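You operate a simulated robot arm through the tools that you are given. There is no shell and no other tool. Be economical: measure what you need, move in short steps, check, and stop when the job is done.

The job below is to be done with a simulated robot arm. You get a single attempt, and the scene is never put back.

Task
Try the GO block in both valleys of the blue sheet, then open both clamps.
Fine: wall-side valley first, then the aisle-side one, right down in each; GO block back; clamps wide open. Set down upright: white gauge block.
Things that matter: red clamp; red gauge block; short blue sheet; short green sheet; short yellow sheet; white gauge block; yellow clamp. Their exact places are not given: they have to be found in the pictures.

Only the result counts: the job must be done as asked and must still hold three seconds after the hand-in. Knocking over, shifting, dropping, spilling or breaking anything else fails it. Flat cloth is picked up by pressing the open fingertips on it (5 to 10 N) and closing them slowly along it; thin cloth reads only 2 to 8 mm in the jaws.

Robot
A 6-joint arm with a two-finger gripper on a trunk, on a base that drives. Base frame: it is fixed to the floor where the robot stands at the start and does not move with it; the origin is under the middle of the robot, x ahead of it, y to its left, z up. Lengths are in m, angles in degrees, forces in N, time in s.
With the tool pointing down near the work surface it reaches from about 0.1 to 0.56 m from the robot's upright axis, wherever it stands. Its first joint turns from -166.0 to 166.0 degrees. Places, roughly: red clamp [0.6, 0.6, 0.9]; short blue sheet (30x30x4 cm) [0.6, 0.4, 0.9]; short green sheet (30x30x4 cm) [0.7, 0.8, 0.3]; short yellow sheet (30x30x4 cm) [0.7, 0.8, 0.3]; yellow clamp [0.7, 0.2, 0.9]. Payload 1.57 kg.
The tool frame sits at the grasp point between the pads (the TCP): z along the fingers, y along the line on which they close. The tips reach 0.021 m beyond it. Largest opening 0.07 m; the body of the gripper starts 0.05 m behind the TCP.
Orientation is that of the tool frame in the base frame, as a unit quaternion [x, y, z, w]. With the fingers straight down and closing along the base's y, the tool's x points along the base's -x, its y along +y and its z along -z.

Tools
- The arm moves only by the tool servo_tool. Its argument "rows" is a list of rows, each an object of numbers (a shift or turn left out is 0, a gripper value left out holds the last): "fingers": the finger opening in m, from 0 to 0.07; "dx", "dy", "dz": the shift along the tool's x, y, z in m; "wx", "wy", "wz": the turn, a rotation vector about the tool's x, y, z in degrees. In form: [{"fingers": .., "dx": .., "dy": .., "dz": .., "wx": .., "wy": .., "wz": ..}, ...]. A call has 1 to 10 rows; each row is the pose to reach, as a shift and turn from the pose commanded when the call began, along the tool's axes at that moment. Each row takes 0.2 s and may step no farther than 0.05 m and 8.6 degrees from the row before; otherwise, or with a gripper value out of range, the whole call is refused. A pose out of reach is approached as far as the arm can. The call stops where the force on the tool passes 70 N (or 10 N more than at its start, if that is more) or the arm is blocked; 0.2 s more then pass. Each finger halts on what it meets, pressing with about 30 N; the grip force reading is that of the motor and also rises with nothing between the fingers. The clock runs only during rows and for 0.2 s after the last one: add rows that repeat a pose to give the fingers time. The reply holds the time, the measured pose of the TCP, the force on the tool along the base axes, the opening and the grip force, in the units named above and with some noise, with the torque about the TCP (base axes, N m) and any sound that the robot's microphone picked up.
- Cameras (640 x 400 px; columns grow to the right, rows downward): "scene" is now at [0.0182, 0.1744, 1.4796]; the picture's right is [0.25, -0.97, 0.00], its down [-0.72, -0.19, -0.67] and it looks along [0.65, 0.17, -0.74] (base axes); focal length 263 px, centre (320, 200). "wrist" rides on the gripper at [0.079, 0.004, -0.081] in the tool frame; the picture's right is [-0.05, 1.00, 0.00], its down [-0.67, -0.03, -0.74] and it looks along [-0.74, -0.04, 0.67] (tool axes); focal length 256 px, centre (320, 200).
- get_image(camera): a new picture of that camera. The clock stands still meanwhile.
- steer(legs): drives the robot by 1 to 6 legs, each [ahead, left, turn to the left] in m, m and degrees, along the robot's own axes; the way and the turn of a leg run together, so that a leg with both is an arc; at most 1.5 m and 180 degrees a leg. The arm and the cameras ride along, it lands a little off, and it stops where it bumps. It gives what a move gives.
- turn_head(pan, tilt): turns the head with the scene camera to pan (to the left, within 155 degrees either way) and tilt (down, from -29 to 69), counted from straight ahead of the robot. It gives what a move gives.
- pixel_to_xyz(camera, pixels): for up to 12 pixels [column, row] of the newest picture of that camera ("zoom" is the newest enlarged one), the place [x, y, z] in the base frame of the surface seen there, good to about 0.002 m. The clock stands still meanwhile.
- inspect(camera, box): a new picture of the part [left, top, right, bottom] of that camera's present view, enlarged. The clock stands still meanwhile.
- close_job(): hands the job in; it is judged then, once.

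Keep the steps short. Do not move on a guess: measure, check each grasp and each placing, and mend mistakes. In all there are 80 turns and 52 pictures (those below and enlarged ones count). Leave the gripper open and the arm clear of the work at the hand-in unless told otherwise, and finish with a single line.

The tools are called after ">>>" as name(argument=value, ...) on one line, values as JSON. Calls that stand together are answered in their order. servo_tool: Moves the arm, as the interface text tells. Its arguments: {"type":"object","properties":{"rows":{"type":"array","items":{"type":"object","properties":{"fingers":{"type":"number"},"dx":{"type":"number"},"dy":{"type":"number"},"dz":{"type":"number"},"wx":{"type":"number"},"wy":{"type":"number"},"wz":{"type":"number"}}}}},"required":["rows"]} The other tools are called the same way: steer (legs) drives the base; turn_head (pan, tilt) turns the head that bears the scene camera; get_image (camera) takes a picture; pixel_to_xyz (camera, pixels) gives the place of the surface under pixels of a picture; inspect (camera, box) takes an enlarged picture of a part of a camera's view; close_job () hands the job in.

At the start:

```text
time_s: 0.0
tool_pos: [0.3489, 0.3229, 1.1676]
orientation: [0.0, 1.0, 0.0, 0.0]
force: [-0.3, -0.3, 0.3]
wrist_torque: [0.0, -0.06, 0.01]
grip_width: 0.0701
grasp_force: 0.0
robot x, y, heading: [-0.0009, 0.0003, -0.0]
head pan, tilt: [14.6, 47.7]
```

scene: 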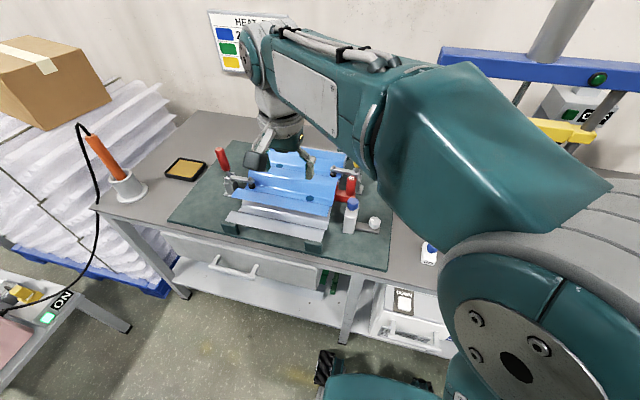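
wrist: 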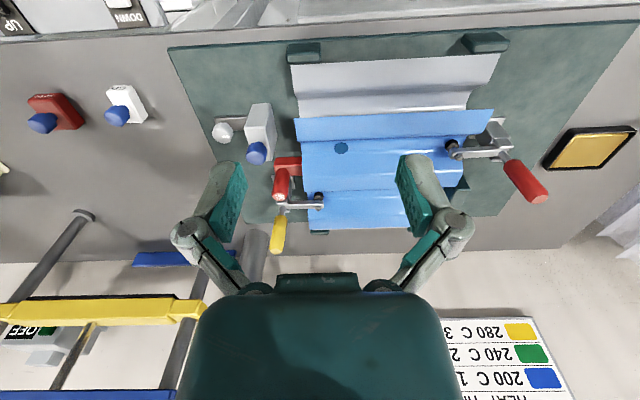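

I see a blue corrugated sheet held by a red-handled and a yellow-handled clamp, and some blocks with blue knobs. I'll enlarge both views to tell them apart.

>>> inspect(camera="wrist", box=[0, 40, 320, 240])

>>> inspect(camera="wrist", box=[240, 40, 560, 240])

>>> inspect(camera="scene", box=[180, 120, 440, 282])

```text
2.00 times, centred on (160, 140) of wrist
```

zoom: 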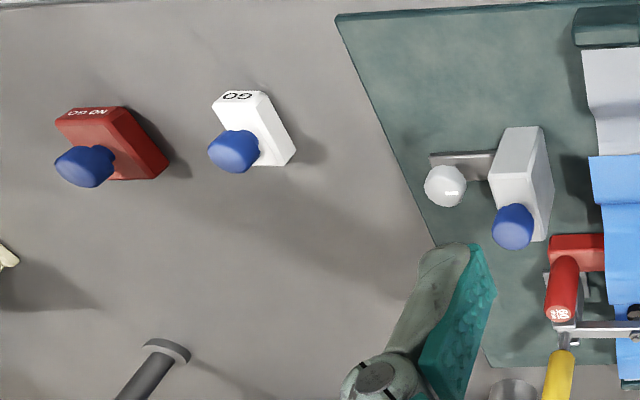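

```text
2.00 times, centred on (400, 140) of wrist
```

zoom: 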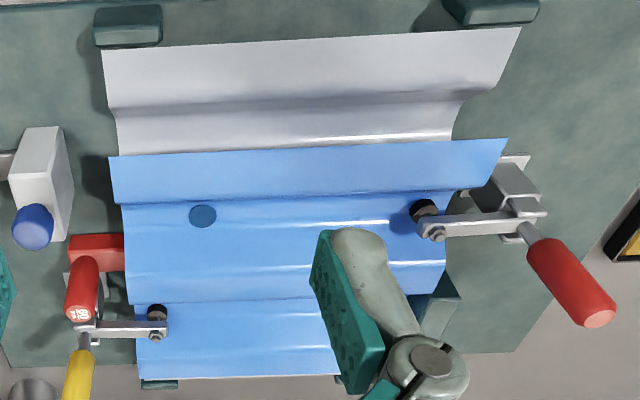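

```text
2.46 times, centred on (310, 201) of scene
```

zoom: 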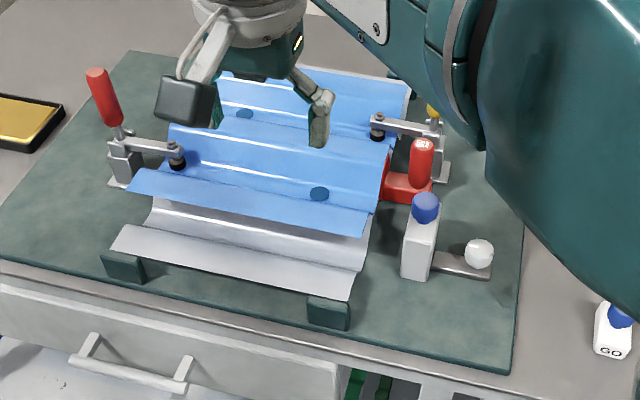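

The white block is lettered GO and the red one NO GO. Next I'll measure the blocks, the table edge, the dots on the sheet and the clamps.

>>> pixel_to_xyz(camera="wrist", pixels=[[117, 116], [130, 95], [141, 117], [42, 123], [341, 148], [452, 146], [317, 196], [525, 182], [277, 235], [258, 153], [262, 115], [222, 132]])

>>> pixel_to_xyz(camera="zoom", pixels=[[318, 194], [245, 113], [175, 160], [180, 190], [100, 75], [377, 130], [433, 108], [125, 268], [330, 310], [0, 282], [510, 372], [612, 350]])

>>> pixel_to_xyz(camera="wrist", pixels=[[395, 60], [395, 75], [395, 85], [395, 95], [395, 104], [395, 112], [395, 122], [395, 132], [395, 140], [395, 148], [380, 165], [370, 180]])

```text
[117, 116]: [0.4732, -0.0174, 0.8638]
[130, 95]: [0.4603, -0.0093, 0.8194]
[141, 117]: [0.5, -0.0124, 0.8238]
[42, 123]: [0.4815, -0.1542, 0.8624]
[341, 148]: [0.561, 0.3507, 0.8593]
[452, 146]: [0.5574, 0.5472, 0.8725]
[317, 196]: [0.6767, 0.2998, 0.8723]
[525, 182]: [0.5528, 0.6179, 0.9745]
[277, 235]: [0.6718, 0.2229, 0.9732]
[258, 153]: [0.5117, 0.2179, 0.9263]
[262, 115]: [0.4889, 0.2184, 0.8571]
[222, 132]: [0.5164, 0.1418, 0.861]
```

```text
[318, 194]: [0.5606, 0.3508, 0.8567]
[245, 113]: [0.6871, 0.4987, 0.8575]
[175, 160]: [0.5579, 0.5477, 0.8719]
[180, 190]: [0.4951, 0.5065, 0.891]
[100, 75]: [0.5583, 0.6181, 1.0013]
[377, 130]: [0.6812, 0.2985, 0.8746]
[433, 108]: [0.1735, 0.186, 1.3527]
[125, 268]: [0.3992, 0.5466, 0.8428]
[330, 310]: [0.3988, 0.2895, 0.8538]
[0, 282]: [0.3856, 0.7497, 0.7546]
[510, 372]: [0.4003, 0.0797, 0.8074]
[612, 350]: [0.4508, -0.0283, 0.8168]
```

```text
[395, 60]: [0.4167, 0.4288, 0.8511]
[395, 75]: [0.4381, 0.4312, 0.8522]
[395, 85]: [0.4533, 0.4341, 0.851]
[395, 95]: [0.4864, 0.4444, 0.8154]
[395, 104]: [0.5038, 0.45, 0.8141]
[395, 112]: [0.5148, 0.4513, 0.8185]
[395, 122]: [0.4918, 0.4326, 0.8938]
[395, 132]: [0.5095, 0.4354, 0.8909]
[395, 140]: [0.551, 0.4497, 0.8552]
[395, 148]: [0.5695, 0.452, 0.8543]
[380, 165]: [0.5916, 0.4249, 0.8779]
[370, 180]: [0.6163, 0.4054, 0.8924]
```

Valleys: aisle-side bottom at x≈0.561 and wall-side at x≈0.687, both at z≈0.857, with ridges at z≈0.893. The robot has to come closer, so I'll check the room ahead of the base.

>>> turn_head(pan=20, tilt=69)

>>> get_image(camera="scene")

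```text
time_s: 0.8
tool_pos: [0.3485, 0.3206, 1.1671]
orientation: [0.0, 1.0, 0.0, 0.0]
force: [-0.3, -0.4, -0.7]
wrist_torque: [-0.04, -0.04, -0.04]
grip_width: 0.0702
grasp_force: 0.0
robot x, y, heading: [-0.0011, -0.0002, -0.2]
head pan, tilt: [20.0, 68.8]
```

```text
46 pictures are left
```

scene: 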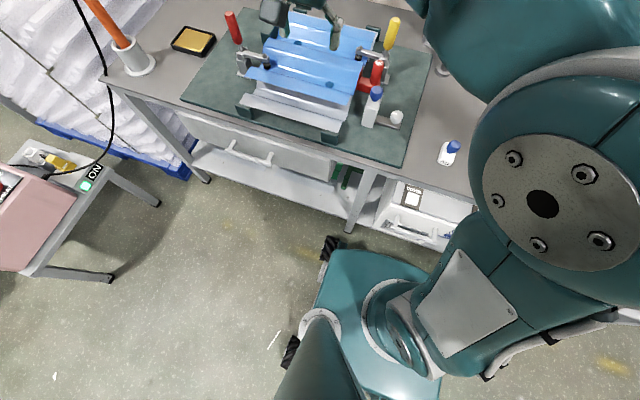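

>>> pixel_to_xyz(camera="scene", pixels=[[330, 248], [345, 252], [420, 265], [290, 350], [348, 228], [385, 235], [435, 245], [210, 180], [335, 213], [265, 185], [110, 280], [300, 130]])

```text
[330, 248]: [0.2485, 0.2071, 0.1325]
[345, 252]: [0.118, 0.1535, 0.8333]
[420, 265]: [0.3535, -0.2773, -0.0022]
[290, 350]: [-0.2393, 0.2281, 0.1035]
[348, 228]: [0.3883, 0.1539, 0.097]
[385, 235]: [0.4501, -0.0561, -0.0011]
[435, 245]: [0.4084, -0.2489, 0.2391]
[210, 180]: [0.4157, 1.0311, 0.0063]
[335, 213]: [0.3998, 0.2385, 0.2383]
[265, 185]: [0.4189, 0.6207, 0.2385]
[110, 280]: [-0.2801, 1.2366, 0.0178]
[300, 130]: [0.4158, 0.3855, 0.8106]
```

The base front bumper is at x≈0.25, the table edge at x≈0.39, and the table leg at y≈0.16. The GO block is in reach from here, so I'll pick it first and move the arm above it at height for a close look.

>>> servo_tool(rows=[{"dx": -0.005, "dy": -0.045}, {"dx": -0.01, "dy": -0.09}, {"dx": -0.015, "dy": -0.135}, {"dx": -0.02, "dy": -0.18}, {"dx": -0.025, "dy": -0.225}, {"dx": -0.03, "dy": -0.27}, {"dx": -0.035, "dy": -0.315}, {"dx": -0.04, "dy": -0.336, "dz": 0.04}, {"dx": -0.06, "dy": -0.336, "dz": 0.08}, {"dx": -0.07, "dy": -0.336, "dz": 0.1}])

>>> get_image(camera="wrist")

>>> get_image(camera="scene")

```text
time_s: 3.0
tool_pos: [0.4189, -0.0141, 1.0682]
orientation: [-0.001, 1.0, 0.0, 0.0]
force: [0.4, 0.2, -0.1]
wrist_torque: [0.03, 0.03, -0.01]
grip_width: 0.0698
grasp_force: 0.0
robot x, y, heading: [0.002, -0.001, 0.2]
head pan, tilt: [20.0, 68.8]
```

```text
45 pictures are left
```

wrist: 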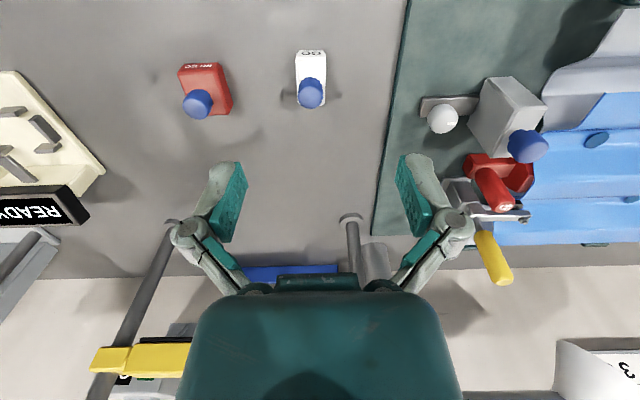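

```text
44 pictures are left
```

scene: 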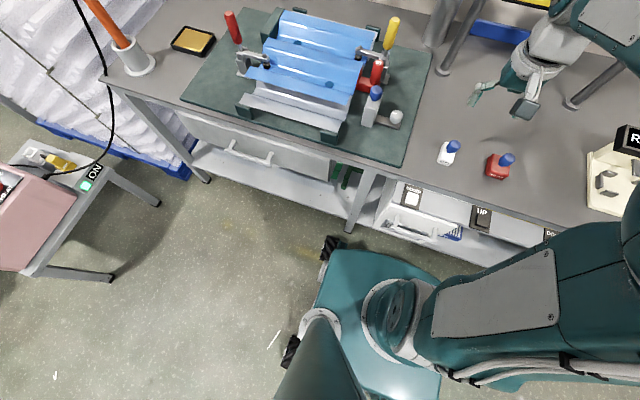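

>>> inspect(camera="wrist", box=[260, 30, 360, 130])

>>> pixel_to_xyz(camera="zoom", pixels=[[200, 95], [320, 250], [330, 310], [230, 130], [410, 130], [230, 90], [420, 90], [230, 240], [425, 230], [200, 240], [150, 300], [320, 180]])

>>> inspect(camera="scene", box=[410, 120, 550, 200])

>>> inspect(camera="scene", box=[200, 0, 440, 150])

```text
4.00 times, centred on (310, 80) of wrist
```

zoom: 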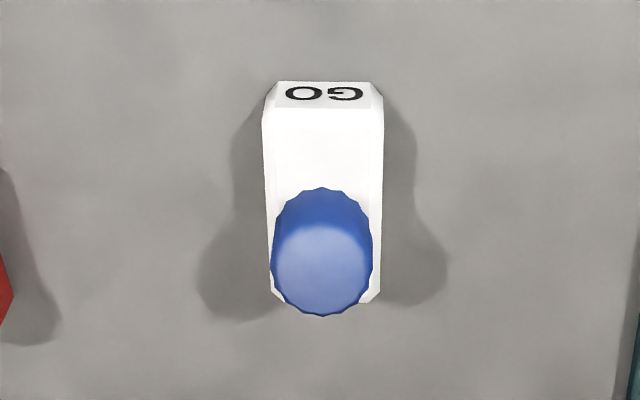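

```text
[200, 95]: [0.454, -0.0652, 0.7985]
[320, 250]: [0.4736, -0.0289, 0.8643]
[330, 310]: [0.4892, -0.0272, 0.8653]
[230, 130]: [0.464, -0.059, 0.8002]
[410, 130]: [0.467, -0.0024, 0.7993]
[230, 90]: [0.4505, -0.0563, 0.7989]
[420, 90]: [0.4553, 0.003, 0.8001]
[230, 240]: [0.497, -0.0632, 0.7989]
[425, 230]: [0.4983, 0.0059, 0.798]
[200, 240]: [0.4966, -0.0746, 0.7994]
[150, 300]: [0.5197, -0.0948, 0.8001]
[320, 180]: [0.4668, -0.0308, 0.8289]
```

```text
4.57 times, centred on (480, 160) of scene
```

zoom: 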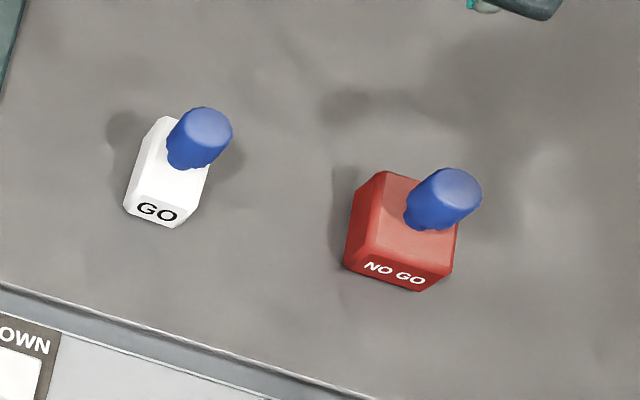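

```text
2.67 times, centred on (320, 75) of scene
```

zoom: 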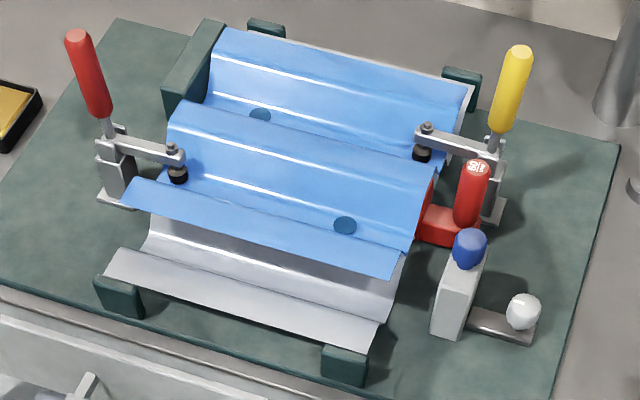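

The GO block stands on the table (z 0.799). Its white top is at 0.829 and its knob top at 0.8645, with the knob centre near (0.479, -0.029). I'll move to hover above the knob and check the alignment.

>>> servo_tool(rows=[{"dx": -0.03, "dy": -0.008, "dz": 0.03}, {"dx": -0.06, "dy": -0.0145, "dz": 0.06}, {"dx": -0.06, "dy": -0.0145, "dz": 0.1}, {"dx": -0.06, "dy": -0.0145, "dz": 0.14}, {"dx": -0.06, "dy": -0.0145, "dz": 0.14}])

>>> get_image(camera="wrist")

```text
time_s: 4.2
tool_pos: [0.4812, -0.0302, 0.9277]
orientation: [0.0, 1.0, 0.0, 0.0]
force: [-0.5, -0.7, 0.8]
wrist_torque: [-0.03, -0.01, 0.01]
grip_width: 0.0699
grasp_force: 0.1
robot x, y, heading: [0.0033, -0.0007, -0.2]
head pan, tilt: [20.0, 68.8]
```

```text
40 pictures are left
```

wrist: 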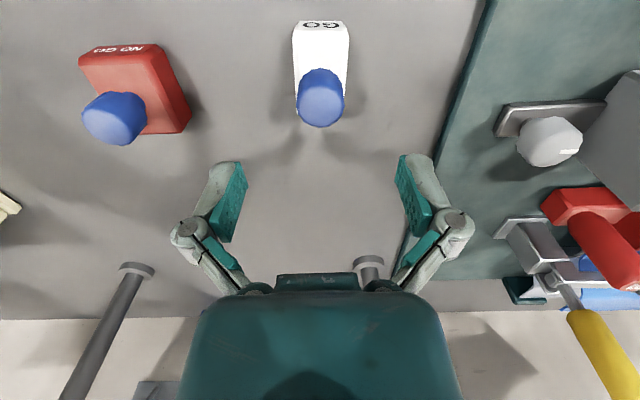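

>>> pixel_to_xyz(camera="wrist", pixels=[[320, 92], [320, 103], [320, 113], [302, 103], [339, 103], [296, 60], [348, 60], [321, 50], [321, 35], [321, 28], [298, 34], [344, 34]])

```text
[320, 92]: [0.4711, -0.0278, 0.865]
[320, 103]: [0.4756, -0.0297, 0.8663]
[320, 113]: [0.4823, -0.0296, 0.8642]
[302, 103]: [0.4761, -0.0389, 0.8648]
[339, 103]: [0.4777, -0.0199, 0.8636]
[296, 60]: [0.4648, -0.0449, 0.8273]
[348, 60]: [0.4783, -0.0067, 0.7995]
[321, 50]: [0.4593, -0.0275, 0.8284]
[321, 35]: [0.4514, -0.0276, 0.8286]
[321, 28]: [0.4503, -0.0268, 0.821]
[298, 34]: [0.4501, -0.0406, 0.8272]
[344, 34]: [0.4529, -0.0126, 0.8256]
```

Measured: knob centre (0.476, -0.0295) and about 24 mm across. The block is about 50 mm long in x but only about 32 mm wide in y. The narrow side has to go across the valley, so I'll grasp with the jaws turned 90° and turn back over the sheet.

>>> servo_tool(rows=[{"dx": 0.005, "wz": 8.5}, {"dx": 0.005, "wz": 17}, {"dx": 0.005, "wz": 25.5}, {"dx": 0.005, "wz": 34}, {"dx": 0.005, "wz": 42.5}, {"dx": 0.005, "wz": 51}, {"dx": 0.005, "wz": 59.5}, {"dx": 0.005, "wz": 68}, {"dx": 0.005, "wz": 76.5}, {"dx": 0.005, "wz": 85}])

>>> servo_tool(rows=[{"wz": 5}, {"wz": 5}])

>>> get_image(camera="wrist")

```text
time_s: 6.4
tool_pos: [0.4752, -0.0288, 0.9283]
orientation: [0.676, 0.737, -0.001, -0.001]
force: [0.5, 0.0, -0.5]
wrist_torque: [0.01, 0.0, 0.02]
grip_width: 0.0699
grasp_force: 0.1
robot x, y, heading: [-0.0048, -0.0023, -0.1]
head pan, tilt: [20.0, 68.8]
```

```text
time_s: 7.0
tool_pos: [0.4749, -0.0291, 0.9283]
orientation: [0.707, 0.707, 0.001, 0.0]
force: [-0.2, 0.5, -0.7]
wrist_torque: [0.01, 0.02, -0.02]
grip_width: 0.0701
grasp_force: 0.0
robot x, y, heading: [0.0004, 0.002, 0.1]
head pan, tilt: [20.0, 68.8]
```

```text
39 pictures are left
```

wrist: 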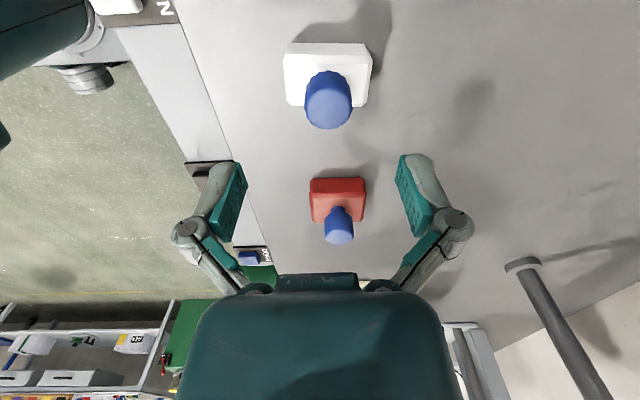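

>>> pixel_to_xyz(camera="wrist", pixels=[[328, 100], [310, 104], [346, 104], [328, 92], [328, 116], [288, 50], [367, 50], [286, 95], [365, 95], [328, 60], [290, 104], [363, 103]])

>>> inspect(camera="wrist", box=[248, 30, 408, 130])

```text
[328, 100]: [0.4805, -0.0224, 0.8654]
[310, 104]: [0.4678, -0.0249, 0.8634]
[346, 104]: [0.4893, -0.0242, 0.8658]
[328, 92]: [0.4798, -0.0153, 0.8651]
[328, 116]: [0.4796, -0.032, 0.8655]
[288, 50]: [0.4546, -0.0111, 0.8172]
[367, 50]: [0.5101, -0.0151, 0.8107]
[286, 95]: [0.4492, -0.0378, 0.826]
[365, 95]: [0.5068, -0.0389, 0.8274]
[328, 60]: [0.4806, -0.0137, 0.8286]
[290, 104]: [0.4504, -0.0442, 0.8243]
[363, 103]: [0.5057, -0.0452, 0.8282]
```

```text
4.00 times, centred on (328, 80) of wrist
```

zoom: 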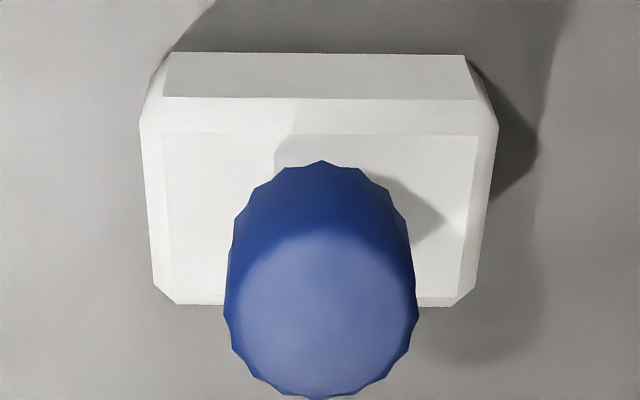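

Knob centre is now (0.479, -0.028), and the block measures about 57 × 33 × 30 mm. I'll descend to z 0.855 so the tips stay 4–5 mm above the block top, then close.

>>> servo_tool(rows=[{"dx": 0.001, "dy": 0.004, "dz": 0.03}, {"dx": 0.001, "dy": 0.004, "dz": 0.055}, {"dx": 0.001, "dy": 0.004, "dz": 0.0725}, {"dx": 0.001, "dy": 0.004, "dz": 0.0725, "fingers": 0.04}, {"dx": 0.001, "dy": 0.004, "dz": 0.0725, "fingers": 0.02}, {"dx": 0.001, "dy": 0.004, "dz": 0.0725, "fingers": 0.015}, {"dx": 0.001, "dy": 0.004, "dz": 0.0725, "fingers": 0.015}])

```text
time_s: 8.6
tool_pos: [0.4791, -0.0281, 0.8553]
orientation: [0.707, 0.707, 0.001, 0.001]
force: [-1.6, 0.2, 9.2]
wrist_torque: [0.01, 0.02, -0.07]
grip_width: 0.0279
grasp_force: 29.3
robot x, y, heading: [-0.0033, 0.0006, -0.1]
head pan, tilt: [20.0, 68.8]
```

The gripper reads 28 mm and 29 N, so it holds the knob. I'll lift and check.

>>> servo_tool(rows=[{"dz": -0.02}, {"dz": -0.05}, {"dz": -0.1}, {"dz": -0.15}, {"dz": -0.2}, {"dz": -0.24}])

>>> get_image(camera="wrist")

>>> get_image(camera="scene")

```text
time_s: 10.0
tool_pos: [0.4789, -0.0286, 1.0956]
orientation: [0.707, 0.707, -0.001, -0.001]
force: [0.2, 0.7, -0.7]
wrist_torque: [-0.03, 0.05, 0.01]
grip_width: 0.0279
grasp_force: 30.3
robot x, y, heading: [0.0027, -0.0001, -0.2]
head pan, tilt: [20.0, 68.8]
```

```text
37 pictures are left
```

wrist: 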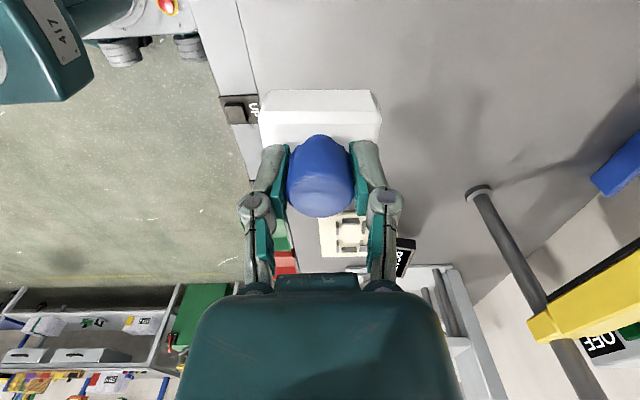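

```text
36 pictures are left
```

scene: 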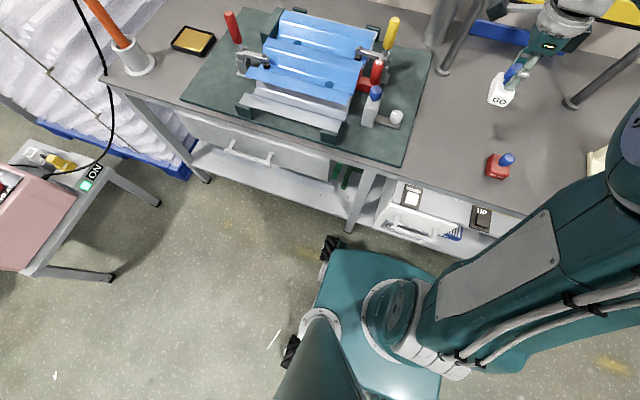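

The block is held and lifted clear. Its home is TCP (0.479, -0.028, 0.855). I'll turn the tool back by 90° while drawing the arm in a little before driving.

>>> servo_tool(rows=[{"dy": -0.01, "wz": -8.5}, {"dy": -0.02, "wz": -17}, {"dy": -0.03, "wz": -25.5}, {"dy": -0.04, "wz": -34}, {"dy": -0.05, "wz": -42.5}, {"dy": -0.06, "wz": -51}, {"dy": -0.07, "wz": -59.5}, {"dy": -0.08, "wz": -68}, {"dy": -0.09, "wz": -76.5}, {"dy": -0.1, "wz": -85}])

>>> servo_tool(rows=[{"wz": -5}, {"wz": -5}])

>>> steer(legs=[[0, 0.46, 0]])

>>> turn_head(pan=0, tilt=60)

>>> get_image(camera="scene")

```text
time_s: 12.2
tool_pos: [0.3782, -0.0285, 1.0948]
orientation: [0.042, 0.999, 0.0, 0.0]
force: [0.5, 0.0, -1.6]
wrist_torque: [0.03, -0.02, 0.0]
grip_width: 0.028
grasp_force: 30.1
robot x, y, heading: [0.0006, 0.0006, 0.3]
head pan, tilt: [20.0, 68.8]
```

```text
time_s: 12.8
tool_pos: [0.3786, -0.0291, 1.0953]
orientation: [-0.001, 1.0, 0.0, 0.0]
force: [1.0, 0.8, -0.4]
wrist_torque: [0.01, -0.03, -0.02]
grip_width: 0.028
grasp_force: 30.1
robot x, y, heading: [-0.0005, -0.0013, 0.2]
head pan, tilt: [20.0, 68.8]
```

```text
time_s: 15.6
tool_pos: [0.3774, 0.4332, 1.0942]
orientation: [-0.004, 1.0, 0.001, 0.0]
force: [0.7, 0.4, -0.7]
wrist_torque: [0.0, 0.0, -0.03]
grip_width: 0.028
grasp_force: 29.6
robot x, y, heading: [-0.0053, 0.4628, 0.3]
head pan, tilt: [20.0, 68.8]
```

```text
time_s: 16.4
tool_pos: [0.3773, 0.4359, 1.095]
orientation: [-0.004, 1.0, 0.001, 0.001]
force: [-0.7, -0.2, -1.2]
wrist_torque: [0.03, -0.02, 0.03]
grip_width: 0.0279
grasp_force: 30.2
robot x, y, heading: [0.002, 0.4626, 0.3]
head pan, tilt: [0.0, 60.0]
```

```text
35 pictures are left
```

scene: 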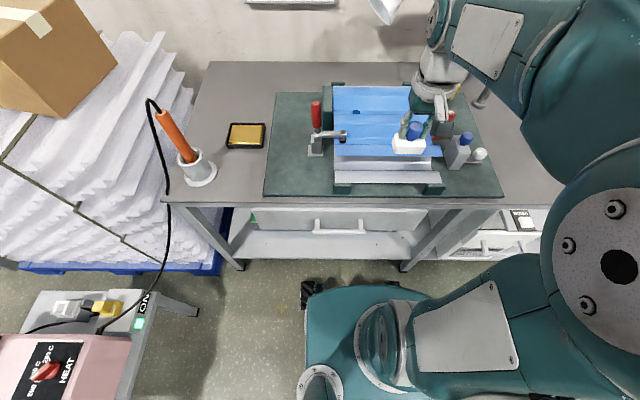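

>>> pixel_to_xyz(camera="scene", pixels=[[405, 262], [400, 255], [412, 258], [310, 285], [310, 300], [400, 288], [440, 262], [330, 245], [340, 330], [240, 262], [330, 232], [470, 215]])

```text
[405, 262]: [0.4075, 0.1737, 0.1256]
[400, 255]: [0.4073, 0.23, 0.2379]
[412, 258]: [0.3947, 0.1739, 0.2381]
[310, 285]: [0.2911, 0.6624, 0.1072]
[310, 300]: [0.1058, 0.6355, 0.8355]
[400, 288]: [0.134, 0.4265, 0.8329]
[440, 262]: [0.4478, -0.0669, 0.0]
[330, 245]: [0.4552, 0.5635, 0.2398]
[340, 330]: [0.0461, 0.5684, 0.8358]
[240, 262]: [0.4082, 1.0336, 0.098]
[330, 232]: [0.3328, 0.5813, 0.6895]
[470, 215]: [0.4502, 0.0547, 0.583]
```

The drawer handle protrudes to x≈0.333, the cabinet front is at about 0.14 ahead of the robot axis, and the leg is at y≈0.17–0.2. I'll drive ahead 0.16 in two legs.

>>> steer(legs=[[0.1, 0, 0], [0.06, 0, -0.3]])

>>> get_image(camera="wrist")

>>> get_image(camera="scene")

```text
time_s: 18.1
tool_pos: [0.5011, 0.4354, 1.0934]
orientation: [-0.002, 1.0, 0.0, 0.0]
force: [-0.6, -0.1, -2.3]
wrist_torque: [-0.02, -0.02, 0.02]
grip_width: 0.0278
grasp_force: 30.2
robot x, y, heading: [0.1213, 0.4603, 0.2]
head pan, tilt: [0.0, 60.0]
stopped in leg 2: the robot was blocked; the commanded pose is now the measured one
```

```text
34 pictures are left
```

wrist: 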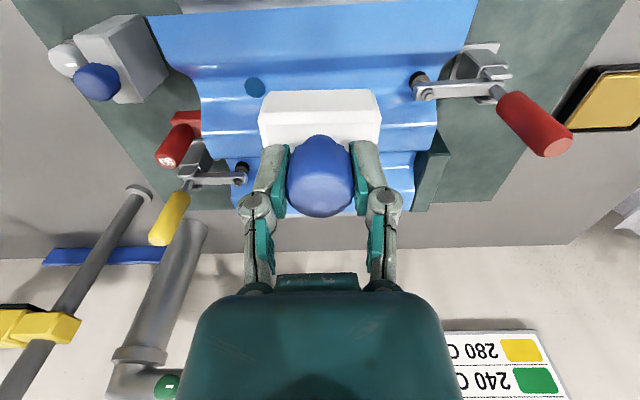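

```text
33 pictures are left
```

scene: 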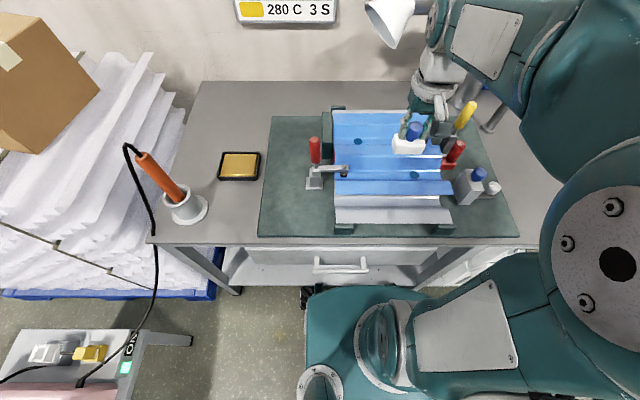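

The base met the shelf at robot x≈0.12, and the block is still held well. Next I'll measure the sheet profile precisely, along columns clear of the block.

>>> pixel_to_xyz(camera="wrist", pixels=[[400, 112], [400, 122], [400, 130], [400, 140], [400, 148], [400, 154], [400, 160], [400, 166], [400, 172], [400, 180], [400, 190], [400, 200]])

>>> pixel_to_xyz(camera="wrist", pixels=[[225, 60], [225, 66], [225, 72], [225, 78], [225, 84], [225, 90], [225, 96], [225, 102], [225, 108], [225, 118], [245, 170], [245, 200]])

>>> pixel_to_xyz(camera="scene", pixels=[[360, 120], [360, 126], [360, 130], [360, 134], [360, 138], [360, 142], [360, 146], [360, 150], [360, 154], [360, 160], [360, 166], [360, 172]])

```text
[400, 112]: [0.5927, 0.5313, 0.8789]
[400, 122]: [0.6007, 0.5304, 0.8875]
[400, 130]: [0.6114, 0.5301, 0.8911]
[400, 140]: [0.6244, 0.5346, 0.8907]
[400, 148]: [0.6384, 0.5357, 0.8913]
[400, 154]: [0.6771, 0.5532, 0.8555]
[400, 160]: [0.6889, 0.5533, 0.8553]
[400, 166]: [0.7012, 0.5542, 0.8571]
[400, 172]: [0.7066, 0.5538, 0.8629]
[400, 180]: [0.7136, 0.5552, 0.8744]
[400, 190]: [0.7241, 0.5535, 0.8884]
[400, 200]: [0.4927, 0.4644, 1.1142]
```

```text
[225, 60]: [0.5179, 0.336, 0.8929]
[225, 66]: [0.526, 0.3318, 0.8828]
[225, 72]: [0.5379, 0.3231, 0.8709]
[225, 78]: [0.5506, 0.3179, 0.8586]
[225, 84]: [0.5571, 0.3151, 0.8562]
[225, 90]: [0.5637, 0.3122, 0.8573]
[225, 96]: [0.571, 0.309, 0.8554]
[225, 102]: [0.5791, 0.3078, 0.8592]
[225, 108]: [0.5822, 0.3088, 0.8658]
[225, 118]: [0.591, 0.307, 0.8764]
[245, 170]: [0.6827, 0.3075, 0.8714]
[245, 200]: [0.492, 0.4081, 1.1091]
```

```text
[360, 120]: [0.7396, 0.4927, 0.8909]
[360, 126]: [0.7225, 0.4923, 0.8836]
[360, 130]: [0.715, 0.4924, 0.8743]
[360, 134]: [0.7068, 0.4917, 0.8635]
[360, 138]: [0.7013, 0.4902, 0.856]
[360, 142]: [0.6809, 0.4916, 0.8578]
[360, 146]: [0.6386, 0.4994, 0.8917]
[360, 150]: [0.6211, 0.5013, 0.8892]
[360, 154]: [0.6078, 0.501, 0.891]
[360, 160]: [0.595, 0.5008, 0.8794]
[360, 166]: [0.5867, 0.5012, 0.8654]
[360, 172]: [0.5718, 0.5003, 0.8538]
```

No sheet yaw shows. Valley centres are x≈0.561 (aisle) and x≈0.687 (wall), each with a flat of about 29 mm at z 0.856. The dots mark y≈0.351 (aisle) and y≈0.499 (wall). I'll move the block above the wall-side valley at height to see if the arm reaches.

>>> servo_tool(rows=[{"dx": -0.04, "dy": 0.015}, {"dx": -0.08, "dy": 0.03}, {"dx": -0.12, "dy": 0.045}, {"dx": -0.16, "dy": 0.06}, {"dx": -0.186, "dy": 0.064}, {"dx": -0.186, "dy": 0.064, "dz": 0.04}, {"dx": -0.186, "dy": 0.064, "dz": 0.08}, {"dx": -0.186, "dy": 0.064, "dz": 0.1}, {"dx": -0.186, "dy": 0.064, "dz": 0.1}])

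>>> get_image(camera="scene")

```text
time_s: 20.1
tool_pos: [0.6879, 0.4997, 0.9948]
orientation: [-0.002, 1.0, 0.0, -0.001]
force: [0.6, -0.1, -1.6]
wrist_torque: [-0.02, -0.01, 0.01]
grip_width: 0.028
grasp_force: 29.9
robot x, y, heading: [0.1246, 0.4615, -0.1]
head pan, tilt: [0.0, 60.0]
```

```text
32 pictures are left
```

scene: 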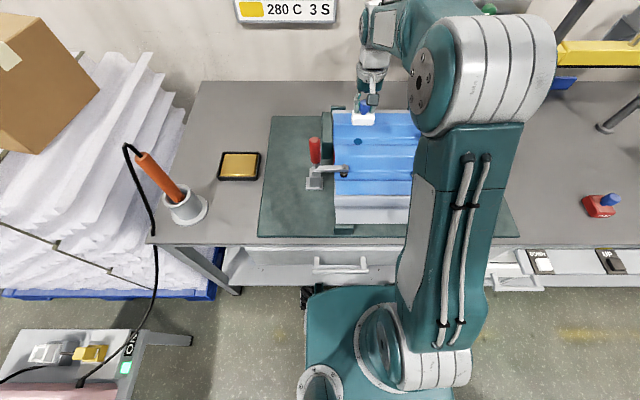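

The arm reaches there. The block bottom is about 56 mm below the TCP, so it should seat at TCP z≈0.912. I'll lower slowly.

>>> servo_tool(rows=[{"dz": 0.03}, {"dz": 0.055}, {"dz": 0.065}, {"dz": 0.072}, {"dz": 0.076}, {"dz": 0.079}, {"dz": 0.079}])

>>> get_image(camera="wrist")

```text
time_s: 21.7
tool_pos: [0.6889, 0.4997, 0.9153]
orientation: [-0.002, 1.0, 0.0, 0.0]
force: [-0.2, 1.1, 2.5]
wrist_torque: [-0.05, 0.1, 0.01]
grip_width: 0.0278
grasp_force: 30.3
robot x, y, heading: [0.1242, 0.4584, -0.1]
head pan, tilt: [0.0, 60.0]
```

```text
31 pictures are left
```

wrist: 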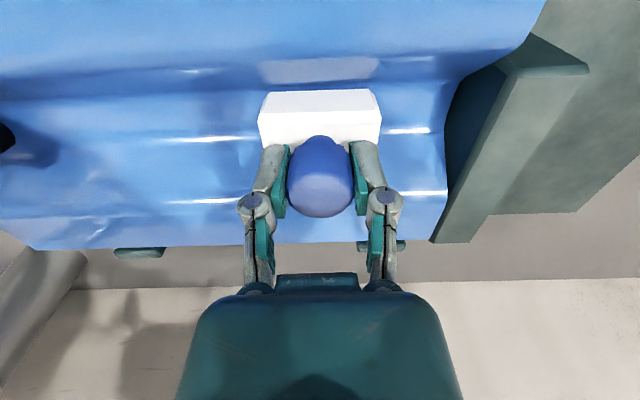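

Force z rose from about -1.6 to +2.5 N at TCP z 0.915, which is a first touch. I'll press on in 1 mm steps to find the floor.

>>> servo_tool(rows=[{"dz": 0.001}, {"dz": 0.002}, {"dz": 0.003}, {"dz": 0.003}])

```text
time_s: 22.7
tool_pos: [0.6876, 0.4998, 0.9142]
orientation: [-0.002, 1.0, 0.0, 0.001]
force: [0.4, 1.7, 21.3]
wrist_torque: [0.01, 0.11, -0.06]
grip_width: 0.028
grasp_force: 30.0
robot x, y, heading: [0.12, 0.4609, 0.3]
head pan, tilt: [0.0, 60.0]
```

The block is on a firm stop at TCP z 0.914, bottom ≈0.858 against a floor of about 0.8565. To be sure it is on the floor and not wedged between the flanks, I'll ease off to light contact and nudge 1.5 mm each way.

>>> servo_tool(rows=[{"dz": -0.002}, {"dz": -0.002, "dx": 0.0015}, {"dz": -0.002, "dx": 0.0015}])

>>> servo_tool(rows=[{"dx": -0.0015}, {"dx": -0.003}, {"dx": -0.003}])

>>> inspect(camera="wrist", box=[220, 40, 420, 165])

```text
time_s: 23.5
tool_pos: [0.6862, 0.4993, 0.914]
orientation: [-0.002, 1.0, 0.0, -0.002]
force: [1.3, -1.2, 3.5]
wrist_torque: [-0.09, -0.17, -0.02]
grip_width: 0.028
grasp_force: 29.5
robot x, y, heading: [0.123, 0.4585, 0.4]
head pan, tilt: [0.0, 60.0]
```

```text
time_s: 24.3
tool_pos: [0.6888, 0.4988, 0.9148]
orientation: [-0.002, 1.0, 0.001, -0.001]
force: [-1.1, 0.3, 0.7]
wrist_torque: [0.0, 0.02, -0.03]
grip_width: 0.0278
grasp_force: 30.4
robot x, y, heading: [0.1247, 0.4617, -0.2]
head pan, tilt: [0.0, 60.0]
```

```text
3.20 times, centred on (320, 102) of wrist
```

zoom: 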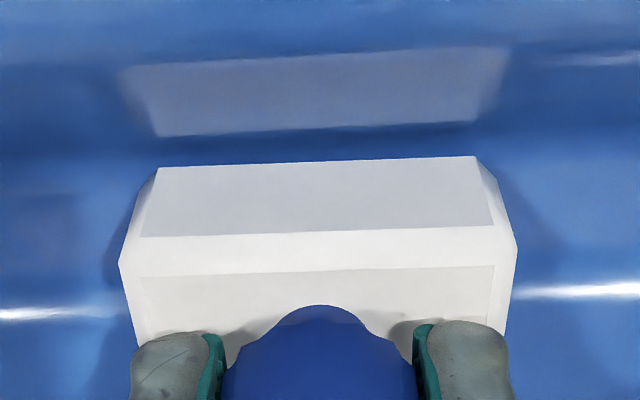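

It slides freely with hardly any side force, so the block sits on the floor of the wall-side valley. I'll lift straight up and carry it above the aisle-side dot (0.561, 0.351).

>>> servo_tool(rows=[{"dx": -0.0015, "dz": -0.03}, {"dx": -0.0015, "dz": -0.07}, {"dx": -0.0015, "dz": -0.11}, {"dx": 0.03, "dy": -0.03, "dz": -0.11}, {"dx": 0.06, "dy": -0.06, "dz": -0.11}, {"dx": 0.09, "dy": -0.09, "dz": -0.11}, {"dx": 0.11, "dy": -0.125, "dz": -0.11}, {"dx": 0.1265, "dy": -0.149, "dz": -0.11}, {"dx": 0.1265, "dy": -0.149, "dz": -0.11}])

>>> get_image(camera="wrist")

```text
time_s: 26.3
tool_pos: [0.5615, 0.3484, 1.0235]
orientation: [-0.002, 1.0, 0.0, -0.001]
force: [-0.3, -0.8, -1.3]
wrist_torque: [-0.02, -0.02, -0.01]
grip_width: 0.0277
grasp_force: 29.9
robot x, y, heading: [0.1239, 0.4615, 0.2]
head pan, tilt: [0.0, 60.0]
```

```text
29 pictures are left
```

wrist: 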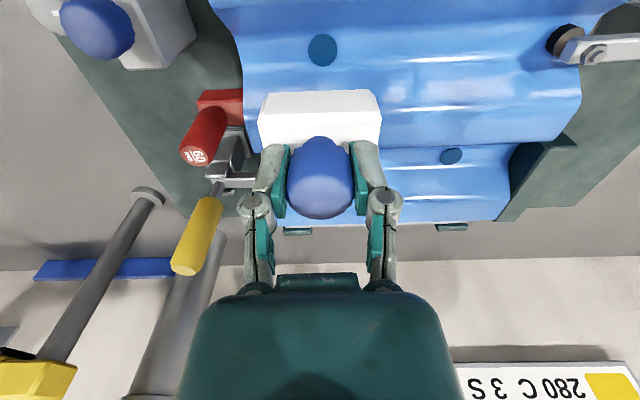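

>>> pixel_to_xyz(camera="wrist", pixels=[[322, 48], [195, 155], [220, 95], [212, 205], [187, 265], [90, 30], [218, 185], [450, 156], [572, 35], [600, 50], [215, 120], [238, 178]])

```text
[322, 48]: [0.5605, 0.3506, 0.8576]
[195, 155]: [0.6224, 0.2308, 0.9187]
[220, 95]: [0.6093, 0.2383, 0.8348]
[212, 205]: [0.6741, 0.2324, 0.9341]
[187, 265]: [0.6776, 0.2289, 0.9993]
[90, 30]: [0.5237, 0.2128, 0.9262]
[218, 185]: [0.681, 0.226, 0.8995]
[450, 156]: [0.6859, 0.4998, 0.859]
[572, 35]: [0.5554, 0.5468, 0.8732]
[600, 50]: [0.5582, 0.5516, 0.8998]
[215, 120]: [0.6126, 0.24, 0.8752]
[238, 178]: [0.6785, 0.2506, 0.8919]
```

All obstacles are at y≤0.25, clear of the gripper. Now lowering into the aisle-side valley at the dot.

>>> servo_tool(rows=[{"dz": 0.04, "dy": 0.0015}, {"dz": 0.075, "dy": 0.0015}, {"dz": 0.095, "dy": 0.0015}, {"dz": 0.103, "dy": 0.0015}, {"dz": 0.107, "dy": 0.0015}, {"dz": 0.109, "dy": 0.0015}, {"dz": 0.111, "dy": 0.0015}, {"dz": 0.111, "dy": 0.0015}])

```text
time_s: 28.1
tool_pos: [0.5637, 0.3513, 0.9135]
orientation: [-0.002, 1.0, 0.0, 0.001]
force: [-0.1, 1.5, 13.6]
wrist_torque: [0.1, -0.19, 0.05]
grip_width: 0.0277
grasp_force: 30.2
robot x, y, heading: [0.1254, 0.4611, 0.3]
head pan, tilt: [0.0, 60.0]
```

It is on a stop at z 0.9135 with 13.6 N, the same depth as before. I'll do the same light nudge test and a short press.

>>> servo_tool(rows=[{"dz": 0.001}, {"dz": 0.001}, {"dz": -0.001}, {"dz": -0.001, "dx": 0.0015}, {"dz": -0.001, "dx": 0.0015}])

>>> servo_tool(rows=[{"dx": -0.001}, {"dz": 0.0012}, {"dz": 0.0012}])

>>> inspect(camera="wrist", box=[220, 40, 420, 165])

```text
time_s: 29.3
tool_pos: [0.5618, 0.3526, 0.9125]
orientation: [-0.001, 1.0, 0.0, -0.001]
force: [-0.6, -1.0, -0.6]
wrist_torque: [0.02, -0.01, -0.02]
grip_width: 0.0281
grasp_force: 29.1
robot x, y, heading: [0.1199, 0.4615, 0.4]
head pan, tilt: [0.0, 60.0]
```

```text
time_s: 30.1
tool_pos: [0.5612, 0.3522, 0.9127]
orientation: [-0.002, 1.0, 0.0, -0.001]
force: [1.6, -0.3, 4.2]
wrist_torque: [0.07, -0.14, -0.03]
grip_width: 0.0281
grasp_force: 29.4
robot x, y, heading: [0.1217, 0.4578, 0.3]
head pan, tilt: [0.0, 60.0]
```

```text
3.20 times, centred on (320, 102) of wrist
```

zoom: 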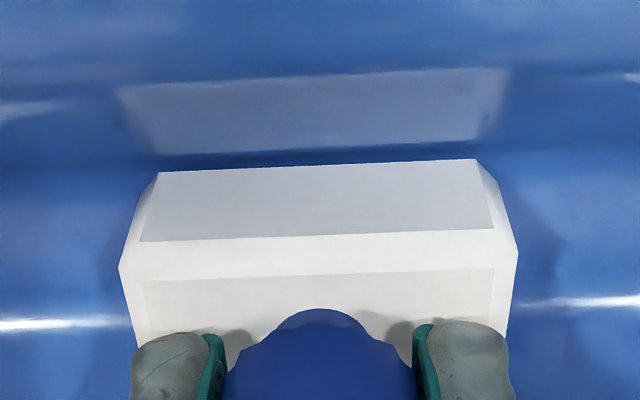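

Seated and free in the aisle-side valley too. Now I'll lift clear, draw the arm back and drive back to the starting place to return the block.

>>> servo_tool(rows=[{"dz": -0.04}, {"dz": -0.09}, {"dz": -0.14}, {"dz": -0.18}, {"dx": 0.04, "dy": 0.03, "dz": -0.18}, {"dx": 0.06, "dy": 0.07, "dz": -0.18}, {"dx": 0.06, "dy": 0.08, "dz": -0.18}])

>>> steer(legs=[[-0.122, 0, 0], [0, -0.46, 0]])

```text
time_s: 31.7
tool_pos: [0.504, 0.4329, 1.0929]
orientation: [-0.002, 1.0, 0.001, -0.001]
force: [-0.1, 0.3, -1.2]
wrist_torque: [-0.04, -0.01, 0.01]
grip_width: 0.0277
grasp_force: 29.5
robot x, y, heading: [0.1219, 0.4623, 0.1]
head pan, tilt: [0.0, 60.0]
```

```text
time_s: 35.3
tool_pos: [0.3794, -0.029, 1.0927]
orientation: [0.006, 1.0, 0.0, 0.0]
force: [0.6, -0.9, -1.0]
wrist_torque: [-0.04, -0.01, -0.03]
grip_width: 0.0279
grasp_force: 29.8
robot x, y, heading: [-0.0014, 0.0005, -0.4]
head pan, tilt: [0.0, 60.0]
```

Back at the start place. I'll turn the tool +89.3° to the grasp orientation and go above the home spot.

>>> servo_tool(rows=[{"dx": -0.01, "wz": 8.5}, {"dx": -0.02, "wz": 17}, {"dx": -0.03, "wz": 25.5}, {"dx": -0.04, "wz": 34}, {"dx": -0.05, "wz": 42.5}, {"dx": -0.06, "wz": 51}, {"dx": -0.07, "wz": 59.5}, {"dx": -0.08, "wz": 68}, {"dx": -0.09, "wz": 76.5}, {"dx": -0.0996, "dy": 0.001, "wz": 85}])

>>> servo_tool(rows=[{"wz": 4.3}, {"wz": 4.3, "dz": 0.05}, {"wz": 4.3, "dz": 0.1}, {"wz": 4.3, "dz": 0.15}, {"wz": 4.3, "dz": 0.18}, {"wz": 4.3, "dz": 0.18}])

>>> get_image(camera="wrist")

```text
time_s: 37.5
tool_pos: [0.4794, -0.0321, 1.0922]
orientation: [0.68, 0.733, -0.001, -0.001]
force: [0.6, -0.3, -0.6]
wrist_torque: [-0.01, -0.01, 0.02]
grip_width: 0.0282
grasp_force: 30.3
robot x, y, heading: [-0.0062, 0.0035, -0.5]
head pan, tilt: [0.0, 60.0]
```

```text
time_s: 38.9
tool_pos: [0.4796, -0.0306, 0.9127]
orientation: [0.707, 0.708, 0.0, -0.002]
force: [0.1, 0.1, 0.1]
wrist_torque: [0.02, 0.0, 0.01]
grip_width: 0.0281
grasp_force: 30.4
robot x, y, heading: [-0.0001, 0.0014, -0.5]
head pan, tilt: [0.0, 60.0]
```

```text
27 pictures are left
```

wrist: 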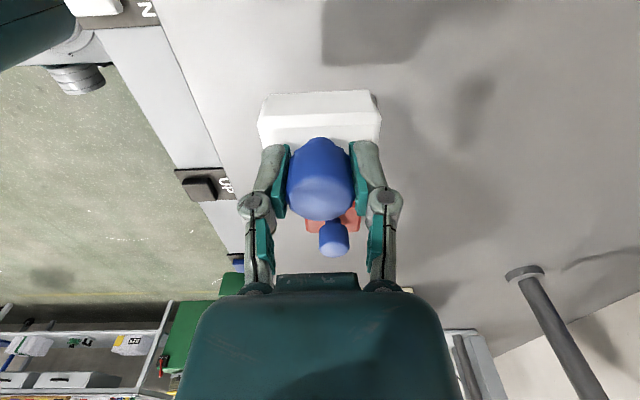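

The red block is still well clear. I'll lower to the table, correcting y by +2 mm.

>>> servo_tool(rows=[{"dx": 0.002, "dz": 0.03}, {"dx": 0.002, "dz": 0.045}, {"dx": 0.002, "dz": 0.052}, {"dx": 0.002, "dz": 0.055}, {"dx": 0.002, "dz": 0.057}, {"dx": 0.002, "dz": 0.057}])

```text
time_s: 40.3
tool_pos: [0.4789, -0.03, 0.8554]
orientation: [0.707, 0.707, 0.001, 0.0]
force: [-0.1, -0.1, -1.5]
wrist_torque: [-0.02, 0.0, -0.01]
grip_width: 0.0278
grasp_force: 29.8
robot x, y, heading: [-0.0011, 0.0023, -0.5]
head pan, tilt: [0.0, 60.0]
```

No contact is felt yet at z 0.8554, so I'll creep down in 1 mm steps.

>>> servo_tool(rows=[{"dz": 0.0007}, {"dz": 0.0014}, {"dz": 0.0014}])

```text
time_s: 41.1
tool_pos: [0.4782, -0.0294, 0.8548]
orientation: [0.706, 0.708, 0.001, 0.0]
force: [-3.6, 1.3, 14.5]
wrist_torque: [-0.21, 0.16, -0.04]
grip_width: 0.0279
grasp_force: 29.9
robot x, y, heading: [-0.004, -0.0007, -0.5]
head pan, tilt: [0.0, 60.0]
```

Contact at 14 N, so it stands on the table. I'll ease off, open, rise and check that it stands.

>>> servo_tool(rows=[{"dz": -0.001}, {"dz": -0.001, "fingers": 0.035}, {"dz": -0.001, "fingers": 0.05}, {"dz": -0.001, "fingers": 0.065}, {"dz": -0.001, "fingers": 0.065}, {"dz": -0.03}, {"dz": -0.07}, {"dz": -0.12}, {"dz": -0.17}, {"dz": -0.21}])

>>> get_image(camera="wrist")

```text
time_s: 43.3
tool_pos: [0.481, -0.0304, 1.0642]
orientation: [0.707, 0.707, 0.0, -0.001]
force: [-0.1, 0.2, 0.3]
wrist_torque: [-0.01, 0.02, 0.01]
grip_width: 0.0653
grasp_force: 0.0
robot x, y, heading: [-0.0002, 0.0033, -0.5]
head pan, tilt: [0.0, 60.0]
```

```text
26 pictures are left
```

wrist: 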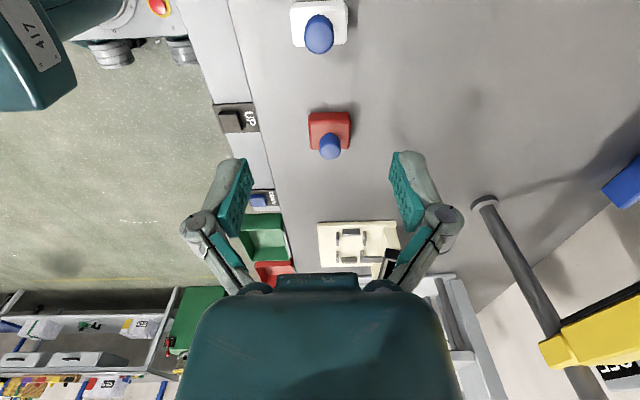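

The GO block stands upright at its home spot. Next the clamps: I'll draw the arm back, drive to y≈0.2 and get a good look at the yellow clamp.

>>> pixel_to_xyz(camera="wrist", pixels=[[319, 36], [295, 15], [345, 15], [484, 202], [520, 270], [555, 345], [630, 185]])

>>> servo_tool(rows=[{"dy": -0.04, "dz": -0.02}, {"dy": -0.08, "dz": -0.04}, {"dy": -0.12, "dz": -0.05}])

>>> steer(legs=[[0, 0.2, 0.5], [0.105, 0, 0]])

>>> turn_head(pan=0, tilt=50)

>>> get_image(camera="scene")

>>> get_image(camera="wrist")

```text
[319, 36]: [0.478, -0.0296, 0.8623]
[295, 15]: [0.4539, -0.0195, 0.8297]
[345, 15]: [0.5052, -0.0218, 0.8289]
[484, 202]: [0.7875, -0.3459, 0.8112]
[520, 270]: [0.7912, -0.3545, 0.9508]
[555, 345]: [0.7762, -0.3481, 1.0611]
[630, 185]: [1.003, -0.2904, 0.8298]
```

```text
time_s: 44.1
tool_pos: [0.3585, -0.03, 1.1141]
orientation: [0.706, 0.708, 0.0, 0.0]
force: [-0.1, 0.5, -0.6]
wrist_torque: [-0.01, -0.03, 0.0]
grip_width: 0.065
grasp_force: 0.0
robot x, y, heading: [0.0008, 0.0019, -0.4]
head pan, tilt: [0.0, 60.0]
```

```text
time_s: 46.5
tool_pos: [0.4639, 0.1689, 1.1128]
orientation: [0.703, 0.711, 0.002, 0.0]
force: [-0.1, -0.6, 0.3]
wrist_torque: [0.03, 0.04, -0.03]
grip_width: 0.0648
grasp_force: 0.2
robot x, y, heading: [0.1002, 0.1997, -0.0]
head pan, tilt: [0.0, 60.0]
```

```text
time_s: 47.2
tool_pos: [0.4628, 0.1714, 1.1143]
orientation: [0.703, 0.711, 0.001, 0.0]
force: [0.8, 0.3, -0.1]
wrist_torque: [-0.02, -0.01, 0.01]
grip_width: 0.0652
grasp_force: 0.0
robot x, y, heading: [0.1039, 0.2002, 0.0]
head pan, tilt: [0.0, 50.0]
```

```text
25 pictures are left
```

scene: 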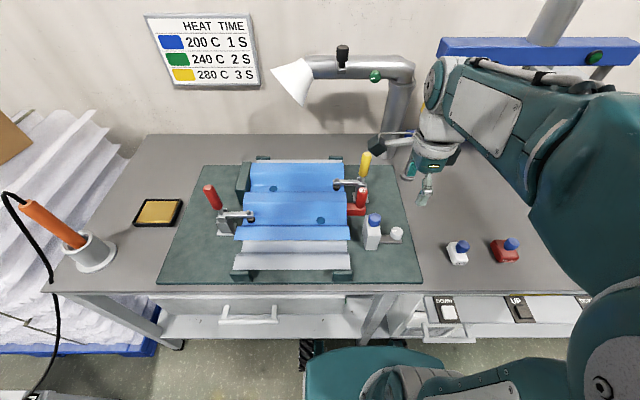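

```text
24 pictures are left
```

wrist: 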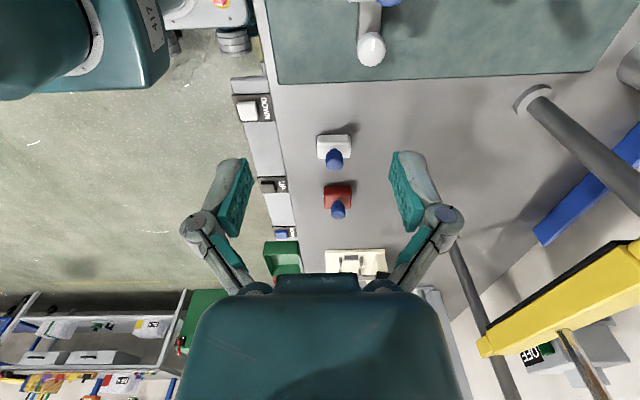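

>>> inspect(camera="scene", box=[320, 140, 416, 200])

>>> pixel_to_xyz(camera="zoom", pixels=[[320, 90], [305, 150], [330, 85], [310, 200], [290, 230], [200, 215], [120, 240], [300, 300], [280, 250], [320, 60], [560, 150], [560, 60]])

>>> inspect(camera="scene", box=[190, 170, 286, 230])

```text
6.67 times, centred on (368, 170) of scene
```

zoom: 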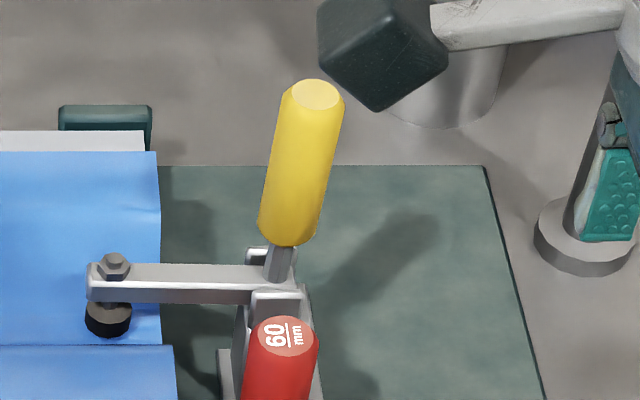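

```text
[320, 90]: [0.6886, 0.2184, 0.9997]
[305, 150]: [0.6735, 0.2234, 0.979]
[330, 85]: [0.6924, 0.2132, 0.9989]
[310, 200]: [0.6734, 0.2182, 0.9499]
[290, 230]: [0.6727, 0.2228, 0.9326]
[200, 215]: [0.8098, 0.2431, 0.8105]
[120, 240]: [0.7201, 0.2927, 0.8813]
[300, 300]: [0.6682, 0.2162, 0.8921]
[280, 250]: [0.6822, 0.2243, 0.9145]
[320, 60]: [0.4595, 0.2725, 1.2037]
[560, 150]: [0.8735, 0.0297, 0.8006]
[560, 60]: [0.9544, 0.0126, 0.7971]
```

```text
6.67 times, centred on (238, 200) of scene
```

zoom: 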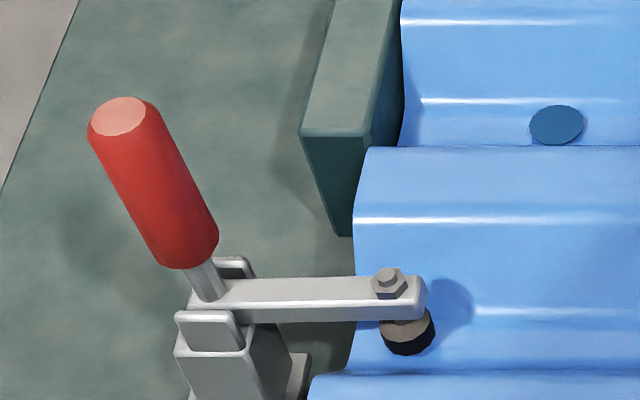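

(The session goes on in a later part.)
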